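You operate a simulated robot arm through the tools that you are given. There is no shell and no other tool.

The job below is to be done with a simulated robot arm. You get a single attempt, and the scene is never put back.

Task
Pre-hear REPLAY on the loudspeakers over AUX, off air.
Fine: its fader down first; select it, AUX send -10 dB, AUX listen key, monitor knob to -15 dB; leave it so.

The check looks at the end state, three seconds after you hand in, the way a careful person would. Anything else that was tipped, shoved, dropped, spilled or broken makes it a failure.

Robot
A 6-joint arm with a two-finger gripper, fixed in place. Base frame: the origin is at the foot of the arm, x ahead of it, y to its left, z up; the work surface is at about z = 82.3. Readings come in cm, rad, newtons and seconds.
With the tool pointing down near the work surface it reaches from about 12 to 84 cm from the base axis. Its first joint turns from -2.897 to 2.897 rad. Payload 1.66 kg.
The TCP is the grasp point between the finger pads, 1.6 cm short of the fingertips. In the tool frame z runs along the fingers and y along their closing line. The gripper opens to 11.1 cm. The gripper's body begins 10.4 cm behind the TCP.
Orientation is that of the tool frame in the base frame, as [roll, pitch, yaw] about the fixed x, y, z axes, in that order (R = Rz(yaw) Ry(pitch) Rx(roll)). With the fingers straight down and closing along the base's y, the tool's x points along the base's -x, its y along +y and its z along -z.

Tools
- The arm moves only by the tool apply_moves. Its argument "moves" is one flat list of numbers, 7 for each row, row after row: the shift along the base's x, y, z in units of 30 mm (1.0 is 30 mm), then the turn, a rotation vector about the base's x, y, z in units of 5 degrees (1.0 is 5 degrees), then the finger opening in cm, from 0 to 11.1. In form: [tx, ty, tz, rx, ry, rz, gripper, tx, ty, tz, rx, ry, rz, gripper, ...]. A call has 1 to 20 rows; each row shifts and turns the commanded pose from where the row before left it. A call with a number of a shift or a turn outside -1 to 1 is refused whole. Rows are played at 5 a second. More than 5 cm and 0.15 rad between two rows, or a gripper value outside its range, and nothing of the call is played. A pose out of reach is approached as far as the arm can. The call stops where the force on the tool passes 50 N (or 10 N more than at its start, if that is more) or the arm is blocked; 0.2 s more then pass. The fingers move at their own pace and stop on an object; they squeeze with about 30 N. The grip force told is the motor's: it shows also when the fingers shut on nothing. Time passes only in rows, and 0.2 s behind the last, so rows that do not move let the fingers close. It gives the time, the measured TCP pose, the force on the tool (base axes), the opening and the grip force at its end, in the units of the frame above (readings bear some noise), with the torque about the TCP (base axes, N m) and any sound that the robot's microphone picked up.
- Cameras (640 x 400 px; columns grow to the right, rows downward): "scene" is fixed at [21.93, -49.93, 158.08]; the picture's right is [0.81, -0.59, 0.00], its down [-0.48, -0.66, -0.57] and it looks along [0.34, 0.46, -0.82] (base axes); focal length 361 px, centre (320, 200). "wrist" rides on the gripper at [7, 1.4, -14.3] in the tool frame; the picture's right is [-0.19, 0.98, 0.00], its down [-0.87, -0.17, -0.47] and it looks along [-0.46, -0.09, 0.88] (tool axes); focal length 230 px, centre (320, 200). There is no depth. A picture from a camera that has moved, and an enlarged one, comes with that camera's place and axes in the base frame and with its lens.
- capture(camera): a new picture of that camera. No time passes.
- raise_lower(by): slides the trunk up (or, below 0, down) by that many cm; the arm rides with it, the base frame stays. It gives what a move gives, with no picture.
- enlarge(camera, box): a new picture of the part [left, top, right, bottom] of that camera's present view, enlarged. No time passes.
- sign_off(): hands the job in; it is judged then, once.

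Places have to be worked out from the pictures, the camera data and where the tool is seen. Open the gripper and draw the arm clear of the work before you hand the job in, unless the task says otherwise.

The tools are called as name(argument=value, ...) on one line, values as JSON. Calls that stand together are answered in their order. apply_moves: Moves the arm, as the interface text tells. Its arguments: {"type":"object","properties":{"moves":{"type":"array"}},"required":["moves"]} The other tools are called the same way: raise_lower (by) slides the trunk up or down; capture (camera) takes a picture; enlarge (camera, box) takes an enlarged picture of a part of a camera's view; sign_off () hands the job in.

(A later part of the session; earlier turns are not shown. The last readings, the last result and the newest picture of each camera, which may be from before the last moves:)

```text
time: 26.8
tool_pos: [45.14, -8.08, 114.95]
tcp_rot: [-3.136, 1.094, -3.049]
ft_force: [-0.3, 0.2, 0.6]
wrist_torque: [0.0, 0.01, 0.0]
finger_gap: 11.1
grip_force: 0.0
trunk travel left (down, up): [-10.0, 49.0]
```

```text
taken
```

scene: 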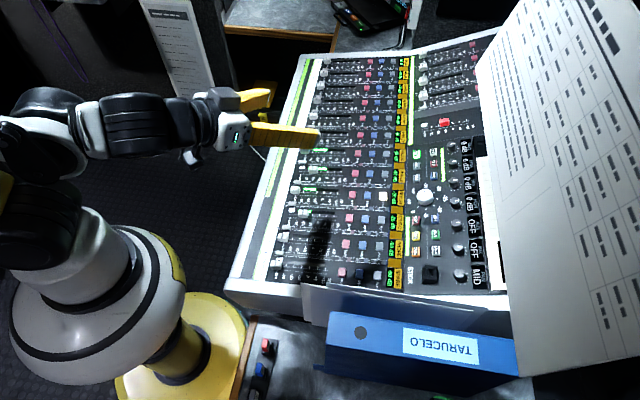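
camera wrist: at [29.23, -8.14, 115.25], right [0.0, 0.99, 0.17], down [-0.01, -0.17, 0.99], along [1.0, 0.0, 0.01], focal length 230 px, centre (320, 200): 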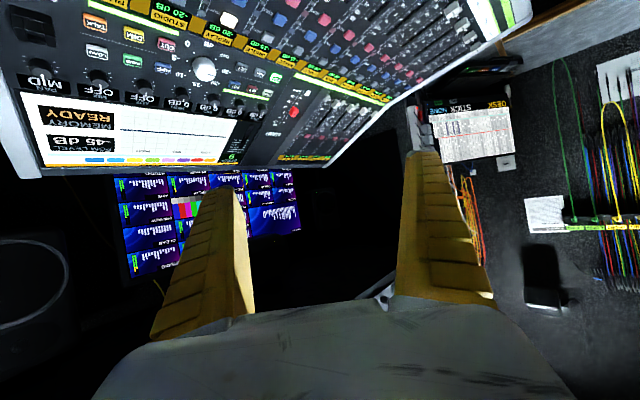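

Nothing white shows here, so the board is either close to the scene camera or hidden by the gripper. I yaw back toward it and tilt the camera up to check.

apply_moves(moves=[0, 0, 0, 0, 0, -1, 11.1, 0, 0, 0, 0, 0, -1, 11.1, 0, 0, 0, 0, 0, -1, 11.1, 0, 0, 0, 0, 0, -1, 11.1, 0, 0, 0, 0, 0, -1, 11.1, 0, 0, 0, 0, 0, -1, 11.1, 0, 0, 0, 0, 0, -1, 11.1, 0, 0, 0, 0, 0, -1, 11.1, 0, 0, 0, 0, 0, -1, 11.1, 0, 0, 0, -0.643, -0.766, 0, 11.1, 0, 0, 0, -0.643, -0.766, 0, 11.1, 0, 0, 0, -0.643, -0.766, 0, 11.1, 0, 0, 0, -0.643, -0.766, 0, 11.1, 0, 0, 0, -0.643, -0.766, 0, 11.1])

capture(camera="wrist")

```text
time: 29.8
tool_pos: [45.08, -7.97, 114.87]
tcp_rot: [-3.116, 1.527, 2.468]
ft_force: [0.7, -0.6, -0.1]
wrist_torque: [0.0, 0.0, -0.02]
finger_gap: 11.11
grip_force: 0.0
trunk travel left (down, up): [-10.0, 49.0]
```

```text
taken
camera wrist: at [34.84, 2.33, 108.46], right [0.64, 0.75, 0.19], down [-0.44, 0.15, 0.89], along [0.63, -0.65, 0.43], focal length 230 px, centre (320, 200)
```

wrist: 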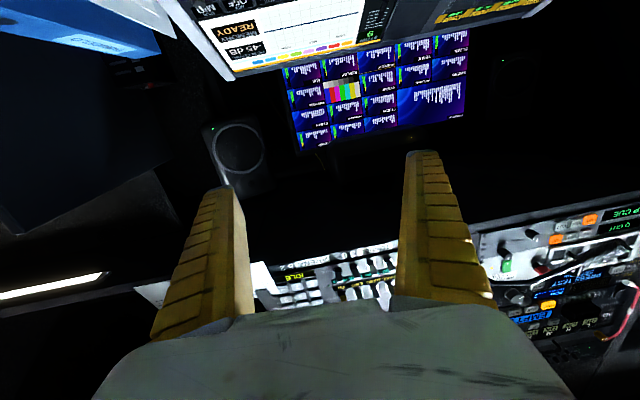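

The board hangs overhead (lower edge ≈ u=60.6, z≈138.6), with more gear beside it, so I must stay low (TCP below ~98) when working beyond u≈60. I bring the tool back to vertical here first.

apply_moves(moves=[0, 0, 0, 0.7985, 1, 0, 11.1, 0, 0, 0, 0.7985, 1, 0, 11.1, 0, 0, 0, 0.7985, 1, 0, 11.1, 0, 0, 0, 0.7985, 1, 0, 11.1, 0, 0, 0, 0.7985, 1, 0, 11.1, 0, 0, 0, 0.7985, 1, 0, 11.1, 0, 0, 0, 0.7985, 1, 0, 11.1, 0, 0, 0, 0.7985, 1, 0, 11.1, 0, 0, 0, 0.7985, 1, 0, 11.1, 0, 0, 0, 0.7985, 1, 0, 11.1, 0, 0, 0, 0.7985, 1, 0, 11.1, 0, 0, 0, 0.7985, 1, 0, 11.1, 0, 0, 0, 0.7985, 1, 0, 11.1, 0, 0, 0, 0.535, 0.67, 0, 11.1])

```text
time: 32.8
tool_pos: [45.13, -7.87, 114.98]
tcp_rot: [-3.117, -0.002, 2.47]
ft_force: [-0.5, -1.7, -0.3]
wrist_torque: [0.02, 0.01, 0.01]
finger_gap: 11.11
grip_force: 0.0
trunk travel left (down, up): [-10.0, 49.0]
```

I fix the small residual roll/yaw, then go down to z≈97 before moving out to u≈66, v≈24 in front of the AUX knob.

apply_moves(moves=[0.5, -0.58, -1, 0.221, -0.175, -0.653, 11.1, 0.5, -0.58, -1, 0, 0, -0.653, 11.1, 0.5, -0.58, -1, 0, 0, 0, 11.1, 0.5, -0.58, -1, 0, 0, 0, 11.1, 0.5, -0.58, -1, 0, 0, 0, 11.1, 0.5, -0.58, -1, 0, 0, 0, 11.1, 0.644, -0.75, 0, 0, 0, 0, 11.1, 0.644, -0.75, 0, 0, 0, 0, 11.1, 0.644, -0.75, 0, 0, 0, 0, 11.1, 0.644, -0.75, 0, 0, 0, 0, 11.1, 0.644, -0.75, 0, 0, 0, 0, 11.1, 0, 0, 0, 0, 0, 0, 11.1])

capture(camera="wrist")

enlarge(camera="wrist", box=[240, 100, 420, 300])

capture(camera="scene")

```text
time: 35.4
tool_pos: [63.87, -29.78, 97.15]
tcp_rot: [-3.141, 0.001, 2.354]
ft_force: [0.4, -0.8, 0.0]
wrist_torque: [0.03, 0.0, 0.01]
finger_gap: 11.1
grip_force: 0.0
trunk travel left (down, up): [-10.0, 49.0]
```

```text
taken
camera wrist: at [59.91, -23.87, 111.24], right [0.83, 0.56, 0.0], down [0.49, -0.73, 0.47], along [0.26, -0.39, -0.88], focal length 230 px, centre (320, 200)
```

wrist: 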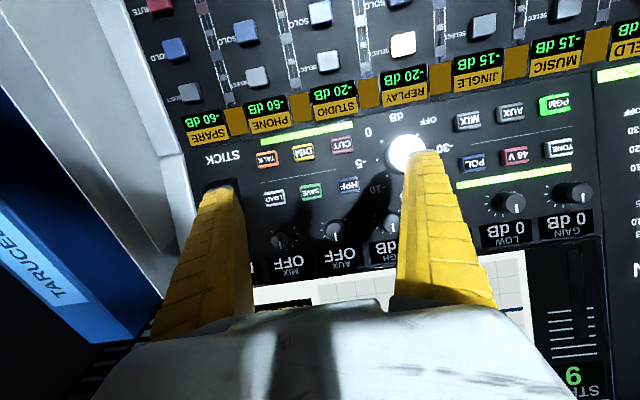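

```text
2.00 times, centred on (330, 200) of wrist
camera zoom: at [59.91, -23.87, 111.24], right [0.83, 0.56, 0.0], down [0.49, -0.73, 0.47], along [0.26, -0.39, -0.88], focal length 460 px, centre (300, 200)
```

zoom: 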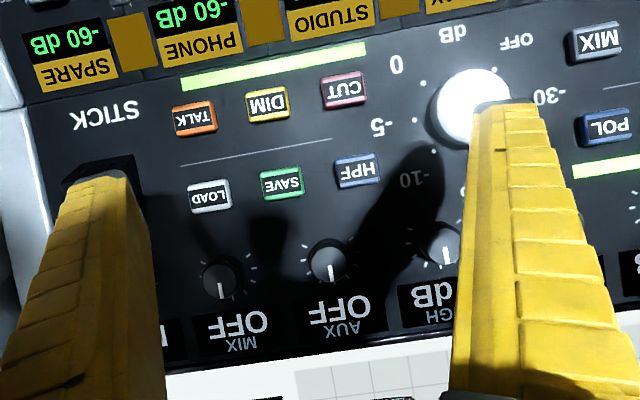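

```text
taken
```

scene: 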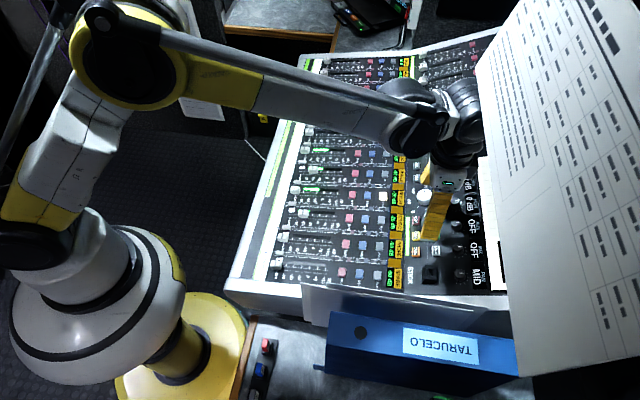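

The AUX knob triangulates to u≈73.7, v≈24.3, top z≈91, and the upper panel is inclined by roughly 15–19°. I tilt the tool 15° to match and hover ≈4 cm over the knob with a 4.5 cm opening.

apply_moves(moves=[0.522, -0.491, -0.1, -0.707, -0.707, 0, 4.5, 0.522, -0.491, -0.1, -0.707, -0.707, 0, 4.5, 0.522, -0.491, -0.3, -0.707, -0.707, 0, 4.5, 0, 0, -0.26, 0, 0, 0, 4.5, 0, 0, 0, 0, 0, 0, 4.5])

capture(camera="wrist")

enlarge(camera="wrist", box=[240, 100, 400, 260])

enlarge(camera="scene", box=[400, 140, 520, 290])

```text
time: 36.6
tool_pos: [68.31, -34.06, 94.67]
tcp_rot: [-3.141, 0.262, 2.354]
ft_force: [0.0, -0.2, -0.2]
wrist_torque: [0.01, -0.04, -0.01]
finger_gap: 4.69
grip_force: 1.1
trunk travel left (down, up): [-10.0, 49.0]
```

```text
taken
camera wrist: at [61.98, -25.88, 106.59], right [0.82, 0.56, 0.05], down [0.39, -0.62, 0.68], along [0.41, -0.54, -0.73], focal length 230 px, centre (320, 200)
```

wrist: 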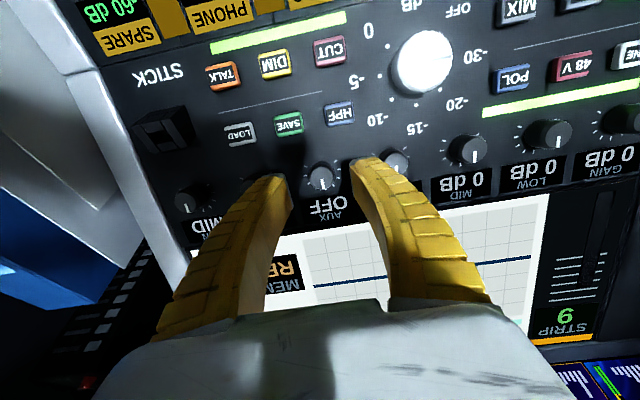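

```text
2.50 times, centred on (320, 180) of wrist
camera zoom: at [61.98, -25.88, 106.59], right [0.82, 0.56, 0.05], down [0.39, -0.62, 0.68], along [0.41, -0.54, -0.73], focal length 575 px, centre (320, 250)
```

zoom: 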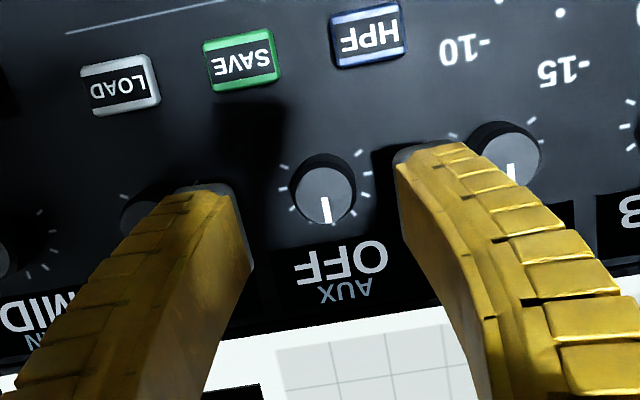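

```text
2.67 times, centred on (460, 215) of scene
camera zoom: at [21.93, -49.93, 158.08], right [0.81, -0.59, 0.0], down [-0.48, -0.66, -0.57], along [0.34, 0.46, -0.82], focal length 963 px, centre (-53, 160)
```

zoom: 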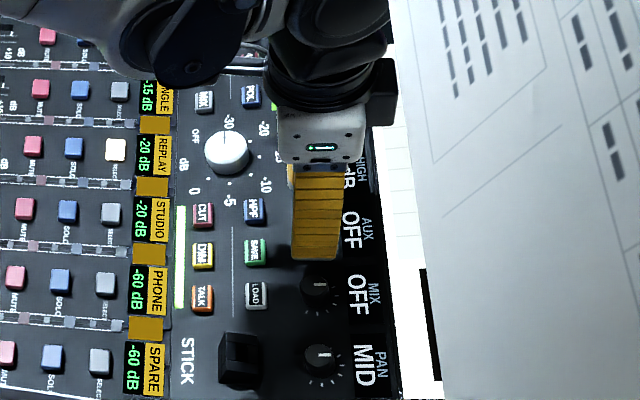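

The knob is centred between the fingers with pointer up and AUX reading OFF. I advance 2.4 cm along the tool axis.

apply_moves(moves=[0.0763, -0.0527, -0.2577, 0, 0, 0, 4.5, 0.0763, -0.0527, -0.2577, 0, 0, 0, 4.5, 0.0763, -0.0527, -0.2577, 0, 0, 0, 4.5, 0, 0, 0, 0, 0, 0, 4.5])

enlarge(camera="wrist", box=[240, 100, 400, 260])

enlarge(camera="scene", box=[420, 180, 500, 260])

```text
time: 37.6
tool_pos: [69.24, -34.57, 92.34]
tcp_rot: [-3.141, 0.264, 2.355]
ft_force: [0.1, -0.1, -0.3]
wrist_torque: [-0.01, -0.01, -0.02]
finger_gap: 4.73
grip_force: 1.6
trunk travel left (down, up): [-10.0, 49.0]
```

```text
2.50 times, centred on (320, 180) of wrist
camera zoom: at [62.73, -26.3, 104.18], right [0.82, 0.56, 0.05], down [0.39, -0.62, 0.68], along [0.41, -0.54, -0.73], focal length 575 px, centre (320, 250)
```

zoom: 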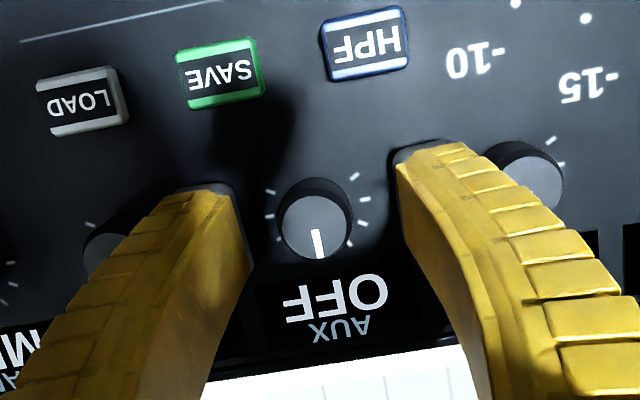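

```text
5.00 times, centred on (460, 220) of scene
camera zoom: at [21.93, -49.93, 158.08], right [0.81, -0.59, 0.0], down [-0.48, -0.66, -0.57], along [0.34, 0.46, -0.82], focal length 1805 px, centre (-380, 100)
```

zoom: 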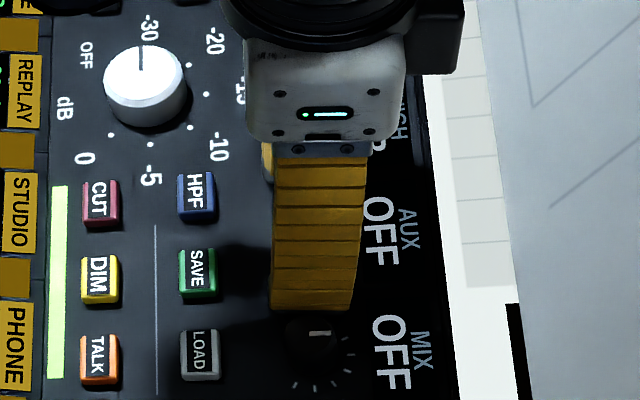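

The knob top is about 0.7 cm past the TCP between the fingers, well centred. I go 4 mm deeper and close on it.

apply_moves(moves=[0.0236, -0.0236, -0.129, 0, 0, 0, 4.5, 0, 0, 0, 0, 0, 0, 3, 0, 0, 0, 0, 0, 0, 1.5, 0, 0, 0, 0, 0, 0, 1.5])

enlarge(camera="wrist", box=[240, 100, 400, 260])

enlarge(camera="scene", box=[420, 180, 500, 260])

```text
time: 38.6
tool_pos: [69.13, -34.63, 92.05]
tcp_rot: [-3.141, 0.262, 2.354]
ft_force: [-3.1, -0.9, -0.5]
wrist_torque: [0.01, 0.02, 0.02]
finger_gap: 1.96
grip_force: 3.2
trunk travel left (down, up): [-10.0, 49.0]
```

```text
2.50 times, centred on (320, 180) of wrist
camera zoom: at [62.85, -26.39, 103.93], right [0.82, 0.56, 0.05], down [0.39, -0.62, 0.68], along [0.41, -0.54, -0.73], focal length 575 px, centre (320, 250)
```

zoom: 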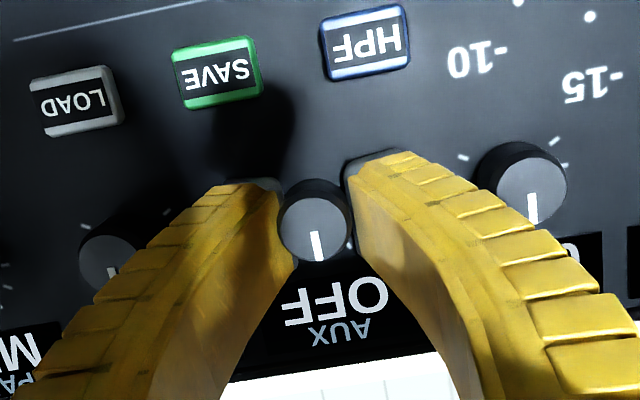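

```text
5.00 times, centred on (460, 220) of scene
camera zoom: at [21.93, -49.93, 158.08], right [0.81, -0.59, 0.0], down [-0.48, -0.66, -0.57], along [0.34, 0.46, -0.82], focal length 1805 px, centre (-380, 100)
```

zoom: 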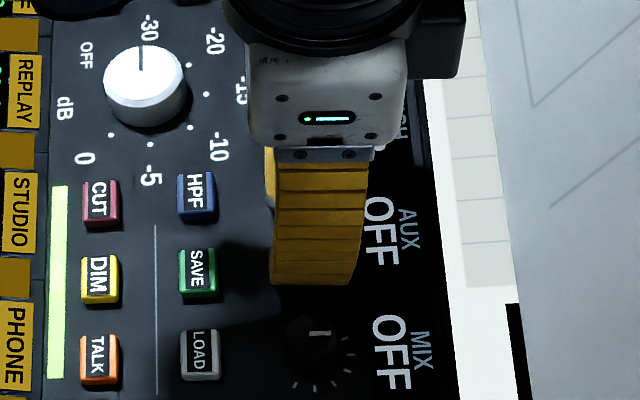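

Gap 1.96 cm matches the knob's ~2 cm diameter. I close with full grip and turn it 20° clockwise about the panel normal to learn the response.

apply_moves(moves=[0, 0, 0, 0, 0, 0, 0, 0, 0, 0, 0, 0, 0, 0, 0, 0, 0, 0.183, -0.183, -0.966, 0, 0, 0, 0, 0.183, -0.183, -0.966, 0, 0, 0, 0, 0.183, -0.183, -0.966, 0, 0, 0, 0, 0.183, -0.183, -0.966, 0])

enlarge(camera="wrist", box=[240, 100, 400, 260])

enlarge(camera="scene", box=[420, 180, 500, 260])

```text
time: 40.0
tool_pos: [69.04, -34.77, 92.01]
tcp_rot: [3.05, 0.245, 1.989]
ft_force: [-11.0, -6.3, 1.5]
wrist_torque: [0.31, 0.04, 0.11]
finger_gap: 1.44
grip_force: 34.1
trunk travel left (down, up): [-10.0, 49.0]
```

```text
2.50 times, centred on (320, 180) of wrist
camera zoom: at [64.94, -25.45, 104.15], right [0.96, 0.25, 0.13], down [0.11, -0.75, 0.65], along [0.27, -0.61, -0.75], focal length 575 px, centre (320, 250)
```

zoom: 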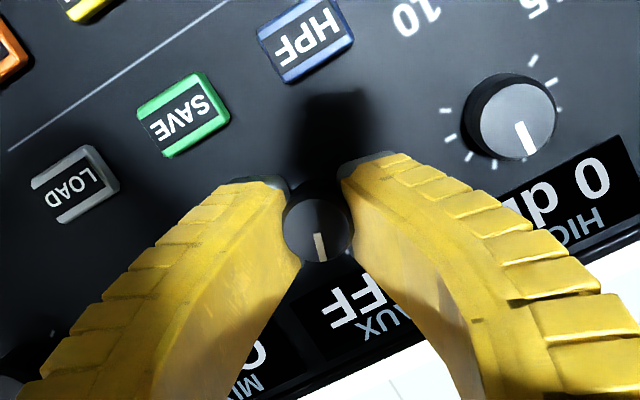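

```text
5.00 times, centred on (460, 220) of scene
camera zoom: at [21.93, -49.93, 158.08], right [0.81, -0.59, 0.0], down [-0.48, -0.66, -0.57], along [0.34, 0.46, -0.82], focal length 1805 px, centre (-380, 100)
```

zoom: 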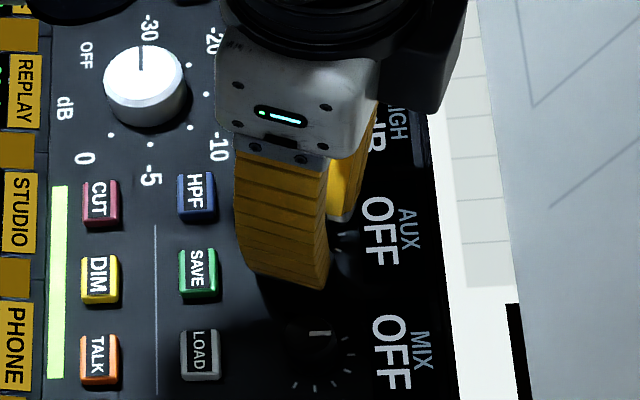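

The knob turned with the fingers relative to its neighbours, yet AUX still reads OFF. There's ≈12 N sideways load along -v, so I shift 1 mm that way and turn another 20°.

apply_moves(moves=[-0.024, -0.024, 0, 0.183, -0.183, -0.966, 0, 0, 0, 0, 0.183, -0.183, -0.966, 0, 0, 0, 0, 0.183, -0.183, -0.966, 0, 0, 0, 0, 0.183, -0.183, -0.966, 0])

enlarge(camera="wrist", box=[240, 100, 400, 260])

enlarge(camera="scene", box=[420, 180, 500, 260])

```text
time: 41.0
tool_pos: [68.87, -34.73, 92.05]
tcp_rot: [2.971, 0.196, 1.638]
ft_force: [-22.1, 9.7, -17.8]
wrist_torque: [0.56, -0.03, 0.2]
finger_gap: 1.38
grip_force: 34.3
trunk travel left (down, up): [-10.0, 49.0]
```

```text
2.50 times, centred on (320, 180) of wrist
camera zoom: at [67.33, -25.23, 104.67], right [0.98, -0.09, 0.2], down [-0.19, -0.78, 0.6], along [0.1, -0.62, -0.78], focal length 575 px, centre (320, 250)
```

zoom: 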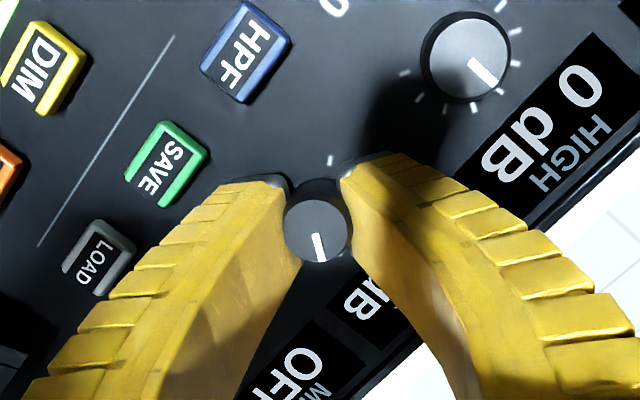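

```text
5.00 times, centred on (460, 220) of scene
camera zoom: at [21.93, -49.93, 158.08], right [0.81, -0.59, 0.0], down [-0.48, -0.66, -0.57], along [0.34, 0.46, -0.82], focal length 1805 px, centre (-380, 100)
```

zoom: 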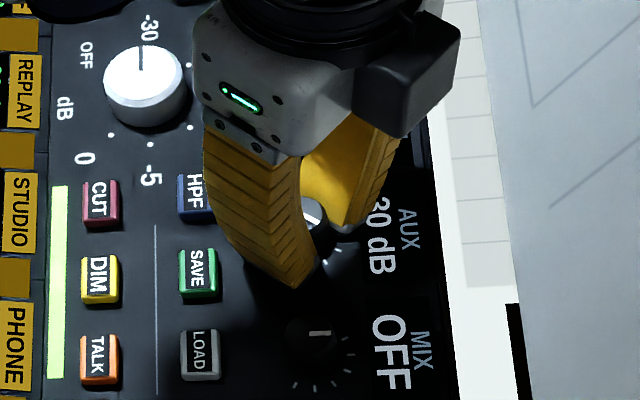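

AUX now reads -30 dB after ~37°. Side load has grown, meaning the knob's centre is a bit toward -x of the tool, so I shift there by 2 mm without turning.

apply_moves(moves=[-0.033, 0.017, -0.02, 0, 0, 0, 0, -0.033, 0.017, -0.02, 0, 0, 0, 0])

enlarge(camera="scene", box=[420, 180, 500, 260])

```text
time: 41.6
tool_pos: [68.99, -34.67, 91.98]
tcp_rot: [2.963, 0.202, 1.638]
ft_force: [20.9, -8.2, 21.0]
wrist_torque: [-0.04, -0.05, -0.06]
finger_gap: 1.37
grip_force: 34.2
trunk travel left (down, up): [-10.0, 49.0]
```

```text
5.00 times, centred on (460, 220) of scene
camera zoom: at [21.93, -49.93, 158.08], right [0.81, -0.59, 0.0], down [-0.48, -0.66, -0.57], along [0.34, 0.46, -0.82], focal length 1805 px, centre (-380, 100)
```

zoom: 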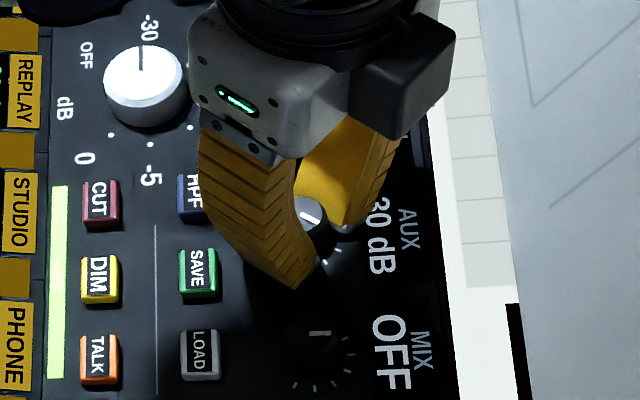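

The force reversed symmetrically, so halfway back is centred. I go back half and turn another 15° clockwise.

apply_moves(moves=[0.033, -0.016, 0.021, 0, 0, 0, 0, 0, 0, 0, 0.183, -0.183, -0.966, 0, 0, 0, 0, 0.183, -0.183, -0.966, 0, 0, 0, 0, 0.183, -0.183, -0.966, 0])

enlarge(camera="scene", box=[420, 180, 500, 260])

enlarge(camera="wrist", box=[240, 100, 400, 260])

```text
time: 42.6
tool_pos: [69.04, -34.73, 92.04]
tcp_rot: [2.923, 0.147, 1.378]
ft_force: [16.7, -11.7, 20.7]
wrist_torque: [0.2, -0.35, 0.13]
finger_gap: 1.41
grip_force: 33.9
trunk travel left (down, up): [-10.0, 49.0]
```

```text
5.00 times, centred on (460, 220) of scene
camera zoom: at [21.93, -49.93, 158.08], right [0.81, -0.59, 0.0], down [-0.48, -0.66, -0.57], along [0.34, 0.46, -0.82], focal length 1805 px, centre (-380, 100)
```

zoom: 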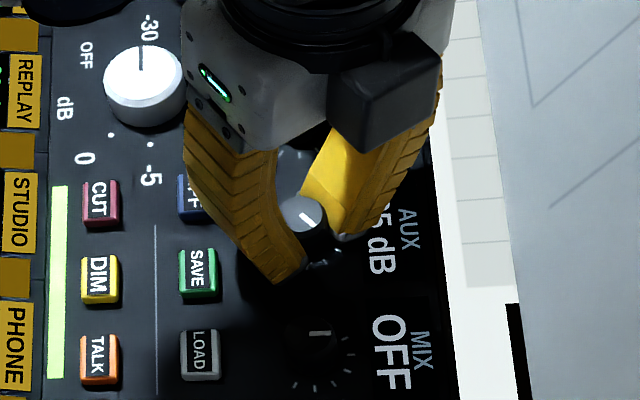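

```text
2.50 times, centred on (320, 180) of wrist
camera zoom: at [69.06, -25.58, 104.89], right [0.91, -0.34, 0.24], down [-0.41, -0.73, 0.55], along [-0.01, -0.6, -0.8], focal length 575 px, centre (320, 250)
```

zoom: 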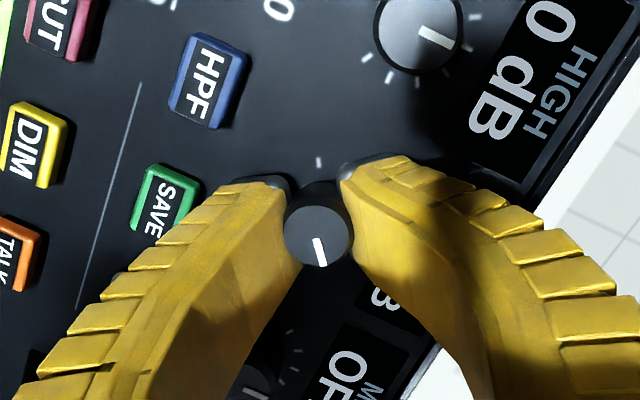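

The readout appears to have stepped on (…5 dB, likely -25). I relieve the side force and turn another 10°, then enlarge the display.

apply_moves(moves=[0.027, -0.017, 0.021, 0, 0, 0, 0, 0, 0, 0, 0.183, -0.183, -0.966, 0, 0, 0, 0, 0.183, -0.183, -0.966, 0])

enlarge(camera="scene", box=[440, 190, 490, 240])

capture(camera="wrist")

```text
time: 43.4
tool_pos: [69.07, -34.64, 92.1]
tcp_rot: [2.905, 0.107, 1.207]
ft_force: [-9.7, 8.3, -5.1]
wrist_torque: [0.16, -0.39, 0.17]
finger_gap: 1.32
grip_force: 34.5
trunk travel left (down, up): [-10.0, 49.0]
```

```text
8.00 times, centred on (465, 215) of scene
camera zoom: at [21.93, -49.93, 158.08], right [0.81, -0.59, 0.0], down [-0.48, -0.66, -0.57], along [0.34, 0.46, -0.82], focal length 2889 px, centre (-840, 80)
```

zoom: 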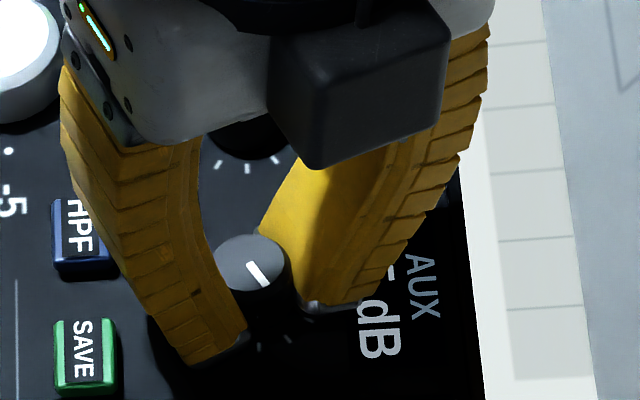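

```text
taken
camera wrist: at [70.18, -26.11, 105.3], right [0.83, -0.49, 0.25], down [-0.55, -0.66, 0.51], along [-0.09, -0.56, -0.82], focal length 230 px, centre (320, 200)
```

wrist: 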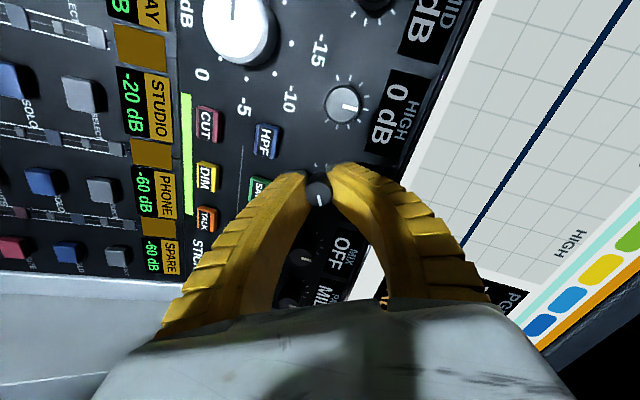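

The finger hides the digits; turning further will uncover them. I turn 15° more with a small force relief.

apply_moves(moves=[-0.015, 0.012, -0.008, 0.183, -0.183, -0.966, 0, 0, 0, 0, 0.183, -0.183, -0.966, 0, 0, 0, 0, 0.183, -0.183, -0.966, 0])

enlarge(camera="scene", box=[440, 190, 490, 240])

enlarge(camera="wrist", box=[240, 100, 400, 260])

```text
time: 44.2
tool_pos: [68.98, -34.64, 92.01]
tcp_rot: [2.883, 0.042, 0.952]
ft_force: [-12.3, 15.1, -12.0]
wrist_torque: [0.24, -0.28, 0.14]
finger_gap: 1.27
grip_force: 34.1
trunk travel left (down, up): [-10.0, 49.0]
```

```text
8.00 times, centred on (465, 215) of scene
camera zoom: at [21.93, -49.93, 158.08], right [0.81, -0.59, 0.0], down [-0.48, -0.66, -0.57], along [0.34, 0.46, -0.82], focal length 2889 px, centre (-840, 80)
```

zoom: 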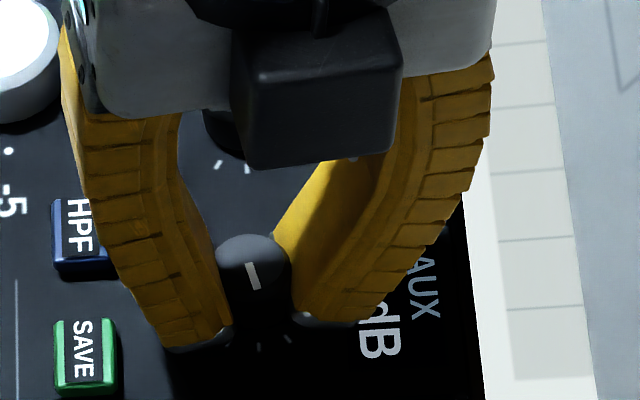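

```text
2.50 times, centred on (320, 180) of wrist
camera zoom: at [71.56, -27.21, 105.82], right [0.67, -0.7, 0.26], down [-0.72, -0.53, 0.45], along [-0.18, -0.49, -0.85], focal length 575 px, centre (320, 250)
```

zoom: 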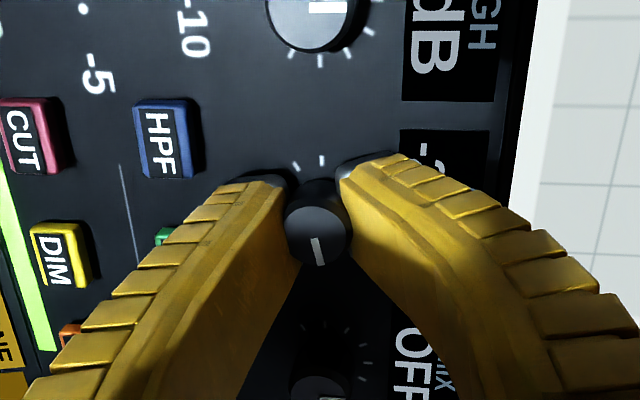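

The first digits are appearing in the wrist view; I enlarge there.

enlarge(camera="wrist", box=[340, 145, 390, 180])

```text
11.43 times, centred on (365, 162) of wrist
camera zoom: at [71.56, -27.21, 105.82], right [0.67, -0.7, 0.26], down [-0.72, -0.53, 0.45], along [-0.18, -0.49, -0.85], focal length 2629 px, centre (-194, 629)
```

zoom: 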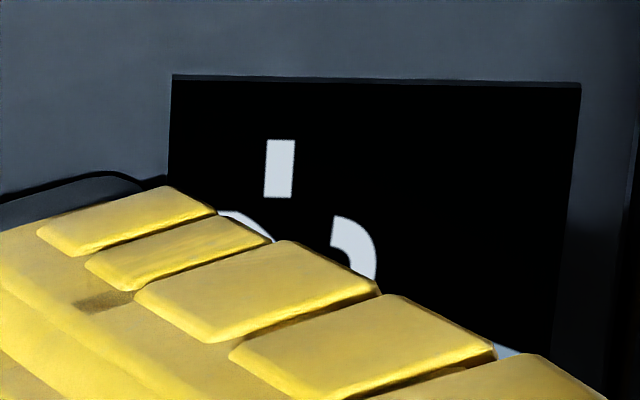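

The partly visible digits are ambiguous, so I open slightly (3 cm, to stay clear of the SAVE key) and retract 4 cm along the axis to read the display properly.

apply_moves(moves=[0, 0, 0, 0, 0, 0, 3, 0, 0, 0, 0, 0, 0, 3, -0.122, 0.122, 0.644, 0, 0, 0, 3, -0.122, 0.122, 0.644, 0, 0, 0, 3, 0, 0, 0, 0, 0, 0, 3])

capture(camera="wrist")

enlarge(camera="wrist", box=[280, 80, 440, 240])

enlarge(camera="scene", box=[440, 180, 500, 240])

```text
time: 45.4
tool_pos: [68.13, -33.96, 96.03]
tcp_rot: [2.882, 0.044, 0.953]
ft_force: [0.4, -0.3, -0.4]
wrist_torque: [0.0, 0.01, -0.03]
finger_gap: 3.26
grip_force: 2.1
trunk travel left (down, up): [-10.0, 49.0]
```

```text
taken
camera wrist: at [70.65, -26.46, 109.76], right [0.67, -0.7, 0.26], down [-0.72, -0.53, 0.45], along [-0.18, -0.49, -0.85], focal length 230 px, centre (320, 200)
```

wrist: 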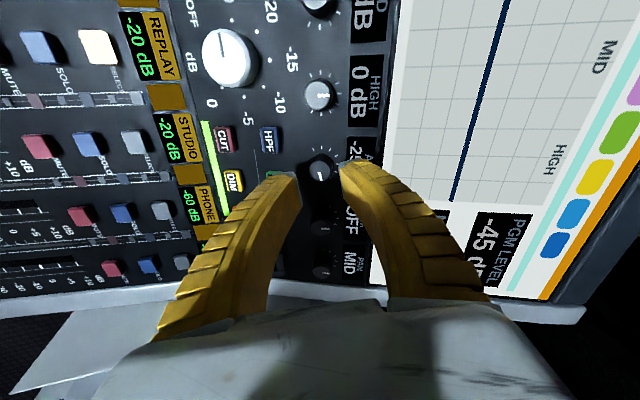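

```text
2.50 times, centred on (360, 160) of wrist
camera zoom: at [70.65, -26.46, 109.76], right [0.67, -0.7, 0.26], down [-0.72, -0.53, 0.45], along [-0.18, -0.49, -0.85], focal length 575 px, centre (220, 300)
```

zoom: 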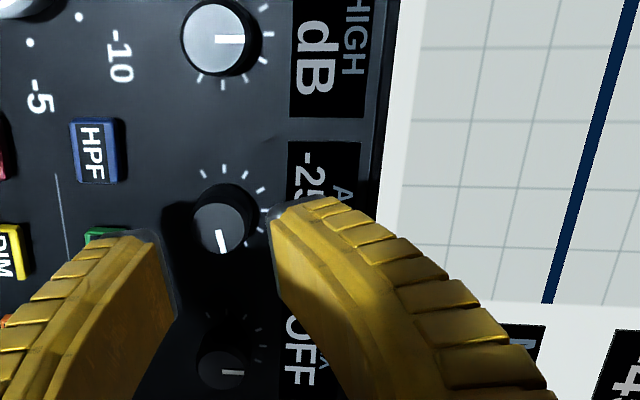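

```text
6.67 times, centred on (470, 210) of scene
camera zoom: at [21.93, -49.93, 158.08], right [0.81, -0.59, 0.0], down [-0.48, -0.66, -0.57], along [0.34, 0.46, -0.82], focal length 2407 px, centre (-680, 133)
```

zoom: 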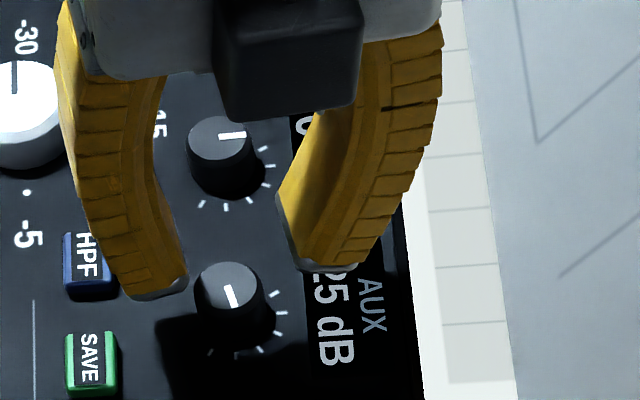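

AUX reads -25 dB with the pointer ≈78° clockwise; each 5 dB step takes about 25–27°. I unwind the tool 80° above the knob and will regrip.

apply_moves(moves=[0, 0, 0, -0.183, 0.183, 0.966, 4.5, 0, 0, 0, -0.183, 0.183, 0.966, 4.5, 0, 0, 0, -0.183, 0.183, 0.966, 4.5, 0, 0, 0, -0.183, 0.183, 0.966, 4.5, 0, 0, 0, -0.183, 0.183, 0.966, 4.5, 0, 0, 0, -0.183, 0.183, 0.966, 4.5, 0, 0, 0, -0.183, 0.183, 0.966, 4.5, 0, 0, 0, -0.183, 0.183, 0.966, 4.5, 0, 0, 0, -0.183, 0.183, 0.966, 4.5, 0, 0, 0, -0.183, 0.183, 0.966, 4.5, 0, 0, 0, -0.183, 0.183, 0.966, 4.5, 0, 0, 0, -0.183, 0.183, 0.966, 4.5, 0, 0, 0, -0.183, 0.183, 0.966, 4.5, 0, 0, 0, -0.183, 0.183, 0.966, 4.5, 0, 0, 0, -0.183, 0.183, 0.966, 4.5, 0, 0, 0, -0.183, 0.183, 0.966, 4.5])

enlarge(camera="wrist", box=[240, 100, 400, 260])

```text
time: 48.8
tool_pos: [68.42, -33.99, 95.95]
tcp_rot: [-3.142, 0.262, 2.356]
ft_force: [-0.1, 0.4, 0.4]
wrist_torque: [0.02, -0.03, -0.03]
finger_gap: 4.74
grip_force: 0.9
trunk travel left (down, up): [-10.0, 49.0]
```

```text
2.50 times, centred on (320, 180) of wrist
camera zoom: at [62.0, -25.69, 107.8], right [0.82, 0.56, 0.05], down [0.39, -0.62, 0.68], along [0.41, -0.54, -0.73], focal length 575 px, centre (320, 250)
```

zoom: 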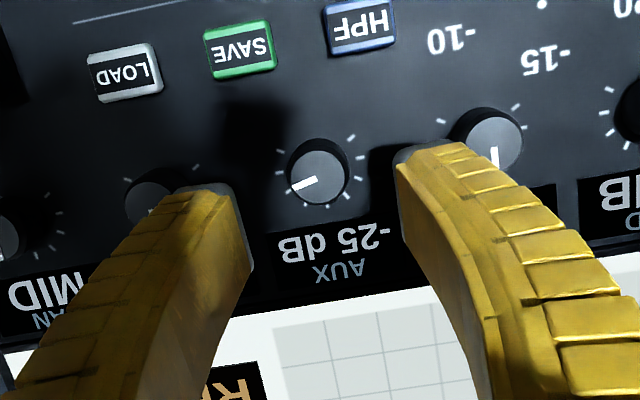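

Pointer ≈75°, AUX -25 dB. I go back down the same 4 cm onto the knob, grip, and turn 40° clockwise.

apply_moves(moves=[0.112, -0.112, -0.654, 0, 0, 0, 4.5, 0.112, -0.112, -0.644, 0, 0, 0, 4.5, 0, 0, 0, 0, 0, 0, 2.5, 0, 0, 0, 0, 0, 0, 0, 0, 0, 0, 0, 0, 0, 0, 0, 0, 0, 0.183, -0.183, -0.966, 0, 0, 0, 0, 0.183, -0.183, -0.966, 0, 0, 0, 0, 0.183, -0.183, -0.966, 0, 0, 0, 0, 0.183, -0.183, -0.966, 0])

enlarge(camera="wrist", box=[240, 100, 400, 260])

enlarge(camera="scene", box=[440, 180, 500, 240])

```text
time: 50.8
tool_pos: [69.0, -34.62, 92.02]
tcp_rot: [3.049, 0.246, 1.993]
ft_force: [1.1, -1.4, -0.4]
wrist_torque: [0.29, -0.08, 0.1]
finger_gap: 1.41
grip_force: 34.0
trunk travel left (down, up): [-10.0, 49.0]
```

```text
2.50 times, centred on (320, 180) of wrist
camera zoom: at [64.9, -25.41, 104.14], right [0.96, 0.25, 0.13], down [0.11, -0.75, 0.65], along [0.27, -0.61, -0.75], focal length 575 px, centre (320, 250)
```

zoom: 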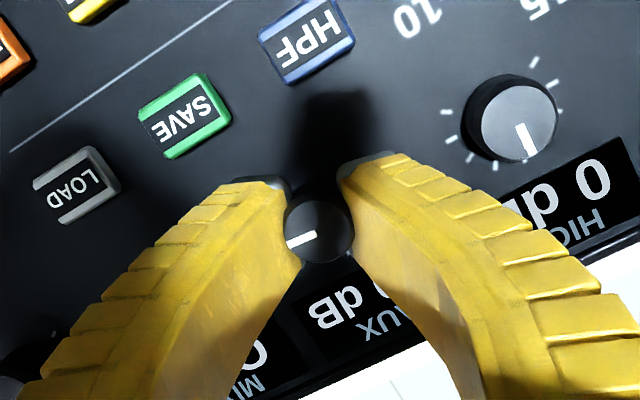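

```text
6.67 times, centred on (470, 210) of scene
camera zoom: at [21.93, -49.93, 158.08], right [0.81, -0.59, 0.0], down [-0.48, -0.66, -0.57], along [0.34, 0.46, -0.82], focal length 2407 px, centre (-680, 133)
```

zoom: 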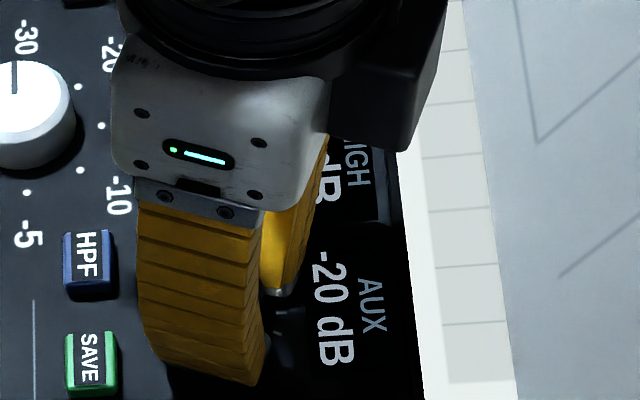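

-20 dB now, with little side load. I turn 25° more and read.

apply_moves(moves=[0, 0, 0, 0.183, -0.183, -0.966, 0, 0, 0, 0, 0.183, -0.183, -0.966, 0, 0, 0, 0, 0.183, -0.183, -0.966, 0, 0, 0, 0, 0.183, -0.183, -0.966, 0, 0, 0, 0, 0.183, -0.183, -0.966, 0])

enlarge(camera="wrist", box=[240, 100, 400, 260])

enlarge(camera="scene", box=[440, 180, 500, 240])

```text
time: 52.0
tool_pos: [69.0, -34.56, 91.86]
tcp_rot: [2.953, 0.183, 1.549]
ft_force: [1.3, -6.6, 6.9]
wrist_torque: [0.2, -0.43, 0.19]
finger_gap: 1.3
grip_force: 34.2
trunk travel left (down, up): [-10.0, 49.0]
```

```text
2.50 times, centred on (320, 180) of wrist
camera zoom: at [67.9, -25.25, 104.69], right [0.96, -0.17, 0.22], down [-0.27, -0.77, 0.58], along [0.06, -0.62, -0.78], focal length 575 px, centre (320, 250)
```

zoom: 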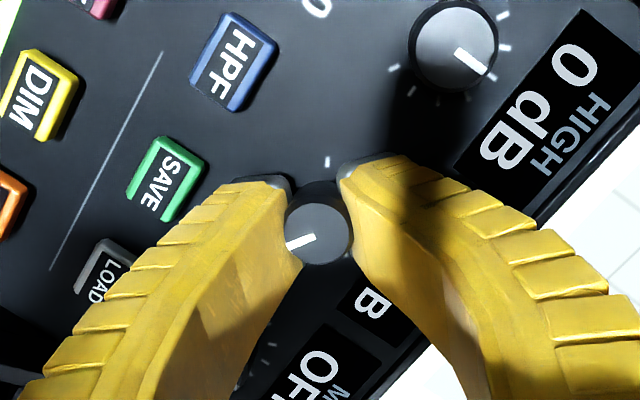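

```text
6.67 times, centred on (470, 210) of scene
camera zoom: at [21.93, -49.93, 158.08], right [0.81, -0.59, 0.0], down [-0.48, -0.66, -0.57], along [0.34, 0.46, -0.82], focal length 2407 px, centre (-680, 133)
```

zoom: 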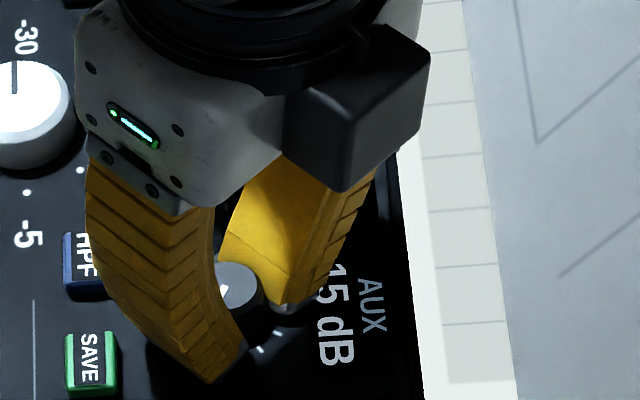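

-15 dB. Another 15°, then read.

apply_moves(moves=[0, 0, 0, 0.183, -0.183, -0.966, 0, 0, 0, 0, 0.183, -0.183, -0.966, 0, 0, 0, 0, 0.183, -0.183, -0.966, 0])

enlarge(camera="scene", box=[440, 180, 500, 240])

enlarge(camera="wrist", box=[240, 100, 400, 260])

```text
time: 52.8
tool_pos: [68.89, -34.63, 92.01]
tcp_rot: [2.912, 0.127, 1.29]
ft_force: [2.1, -8.4, 13.0]
wrist_torque: [0.15, -0.39, 0.19]
finger_gap: 1.19
grip_force: 33.8
trunk travel left (down, up): [-10.0, 49.0]
```

```text
6.67 times, centred on (470, 210) of scene
camera zoom: at [21.93, -49.93, 158.08], right [0.81, -0.59, 0.0], down [-0.48, -0.66, -0.57], along [0.34, 0.46, -0.82], focal length 2407 px, centre (-680, 133)
```

zoom: 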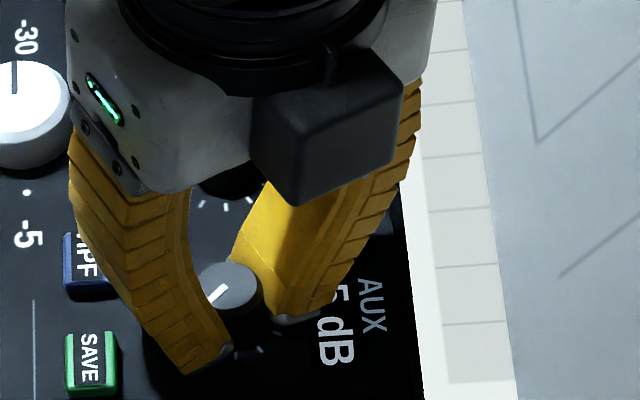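

```text
2.50 times, centred on (320, 180) of wrist
camera zoom: at [69.58, -25.78, 105.13], right [0.87, -0.42, 0.25], down [-0.48, -0.7, 0.53], along [-0.05, -0.58, -0.81], focal length 575 px, centre (320, 250)
```

zoom: 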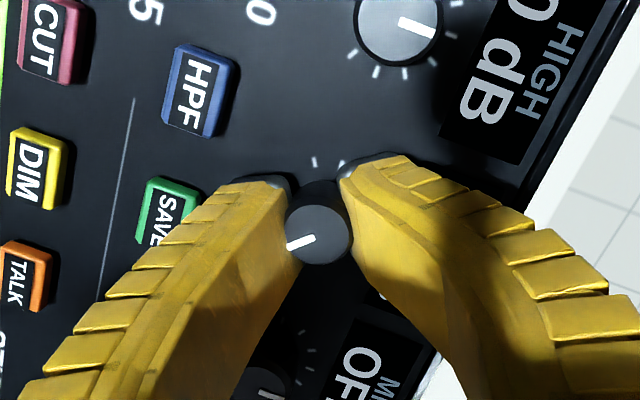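

Still …5 dB (-15). I turn 7° more and read.

apply_moves(moves=[0, 0, 0, 0.183, -0.183, -0.966, 0, 0, 0, 0, 0.073, -0.073, -0.386, 0])

enlarge(camera="scene", box=[440, 180, 500, 240])

```text
time: 53.4
tool_pos: [68.98, -34.65, 92.0]
tcp_rot: [2.895, 0.1, 1.171]
ft_force: [14.1, -16.9, 24.5]
wrist_torque: [-0.02, -0.36, 0.12]
finger_gap: 1.14
grip_force: 33.7
trunk travel left (down, up): [-10.0, 49.0]
```

```text
6.67 times, centred on (470, 210) of scene
camera zoom: at [21.93, -49.93, 158.08], right [0.81, -0.59, 0.0], down [-0.48, -0.66, -0.57], along [0.34, 0.46, -0.82], focal length 2407 px, centre (-680, 133)
```

zoom: 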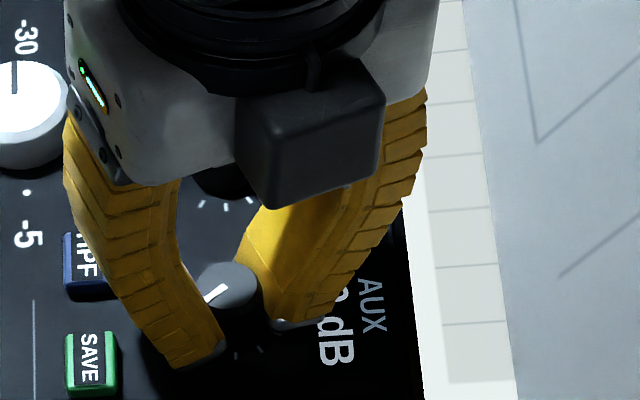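

The last digit is now a 0 (‑10 dB expected). I relieve the side load, turn 6° more to settle mid-step, then open and retract to read.

apply_moves(moves=[0.02, -0.018, 0.02, 0.183, -0.183, -0.966, 0, 0, 0, 0, 0.037, -0.037, -0.193, 0, 0, 0, 0, 0, 0, 0, 3, 0, 0, 0, 0, 0, 0, 3, -0.122, 0.122, 0.644, 0, 0, 0, 3, -0.122, 0.122, 0.644, 0, 0, 0, 3, 0, 0, 0, 0, 0, 0, 3])

enlarge(camera="wrist", box=[280, 80, 440, 240])

enlarge(camera="scene", box=[440, 180, 500, 240])

```text
time: 55.0
tool_pos: [68.37, -33.76, 96.23]
tcp_rot: [2.89, 0.074, 1.071]
ft_force: [0.6, 0.4, 0.1]
wrist_torque: [-0.02, -0.01, -0.01]
finger_gap: 3.25
grip_force: 1.8
trunk travel left (down, up): [-10.0, 49.0]
```

```text
2.50 times, centred on (360, 160) of wrist
camera zoom: at [70.19, -25.78, 109.68], right [0.75, -0.61, 0.26], down [-0.64, -0.6, 0.48], along [-0.14, -0.53, -0.84], focal length 575 px, centre (220, 300)
```

zoom: 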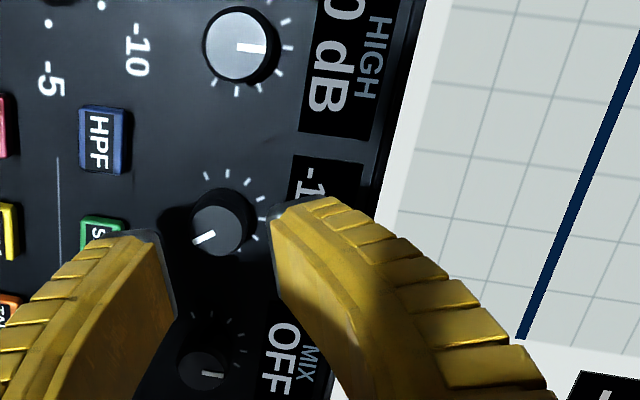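

```text
6.67 times, centred on (470, 210) of scene
camera zoom: at [21.93, -49.93, 158.08], right [0.81, -0.59, 0.0], down [-0.48, -0.66, -0.57], along [0.34, 0.46, -0.82], focal length 2407 px, centre (-680, 133)
```

zoom: 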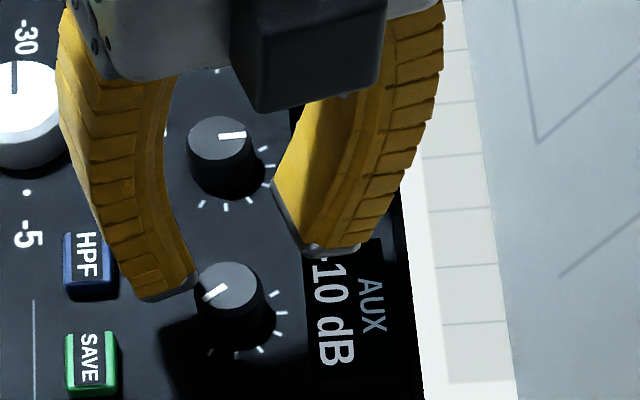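

AUX send reads -10 dB. I unwind the tool and move across at the same height to hover over the AUX listen key (≈ u 65.5, v 43).

apply_moves(moves=[0.167, 0.415, 0, -0.183, 0.183, 0.966, 3, 0.167, 0.415, 0, -0.183, 0.183, 0.966, 3, 0.167, 0.415, 0, -0.183, 0.183, 0.966, 3, 0.167, 0.415, 0, -0.183, 0.183, 0.966, 3, 0.167, 0.415, 0, -0.183, 0.183, 0.966, 3, 0.167, 0.415, 0, -0.183, 0.183, 0.966, 3, 0.167, 0.415, 0, -0.183, 0.183, 0.966, 3, 0.167, 0.415, 0, -0.183, 0.183, 0.966, 3, 0.167, 0.415, 0, -0.183, 0.183, 0.966, 3, 0.167, 0.415, 0, -0.183, 0.183, 0.966, 3, 0.167, 0.415, 0, -0.183, 0.183, 0.966, 3, 0.167, 0.415, 0, -0.183, 0.183, 0.966, 3, 0.167, 0.415, 0, -0.183, 0.183, 0.966, 0, 0.167, 0.415, 0, -0.183, 0.183, 0.966, 0, 0.167, 0.415, 0, -0.11, 0.11, 0.58, 0, 0, 0, 0, 0, 0, 0, 0])

capture(camera="wrist")

enlarge(camera="wrist", box=[240, 100, 400, 260])

enlarge(camera="scene", box=[370, 100, 500, 260])

```text
time: 58.4
tool_pos: [75.73, -15.49, 95.97]
tcp_rot: [-3.141, 0.26, 2.357]
ft_force: [-0.4, -0.8, 0.6]
wrist_torque: [-0.04, 0.03, 0.0]
finger_gap: 0.0
grip_force: 28.8
trunk travel left (down, up): [-10.0, 49.0]
```

```text
taken
camera wrist: at [69.35, -7.22, 107.89], right [0.82, 0.56, 0.05], down [0.39, -0.62, 0.68], along [0.41, -0.54, -0.73], focal length 230 px, centre (320, 200)
```

wrist: 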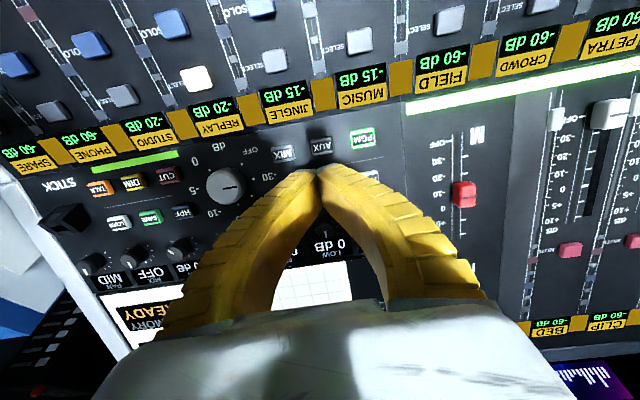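

```text
2.50 times, centred on (320, 180) of wrist
camera zoom: at [69.35, -7.22, 107.89], right [0.82, 0.56, 0.05], down [0.39, -0.62, 0.68], along [0.41, -0.54, -0.73], focal length 575 px, centre (320, 250)
```

zoom: 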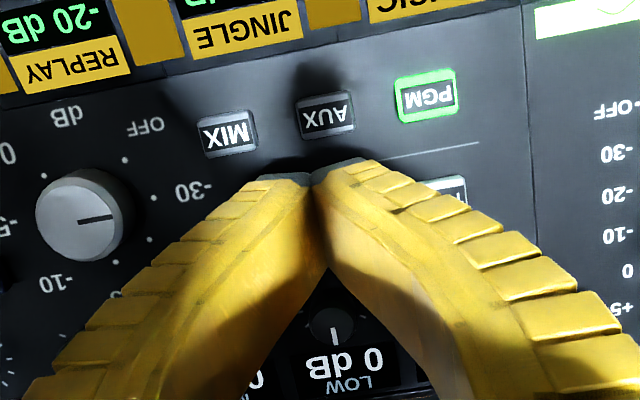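

```text
2.50 times, centred on (435, 180) of scene
camera zoom: at [21.93, -49.93, 158.08], right [0.81, -0.59, 0.0], down [-0.48, -0.66, -0.57], along [0.34, 0.46, -0.82], focal length 903 px, centre (32, 250)
```

zoom: 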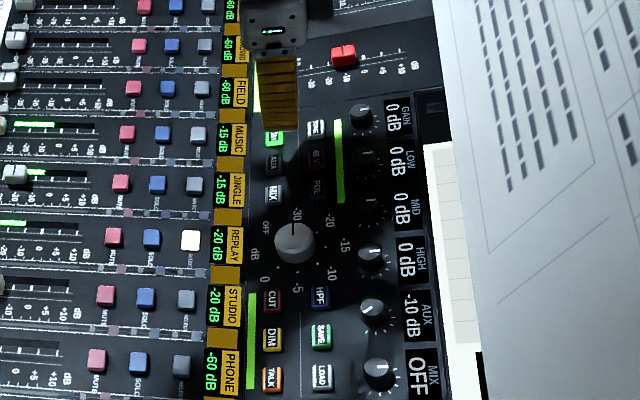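

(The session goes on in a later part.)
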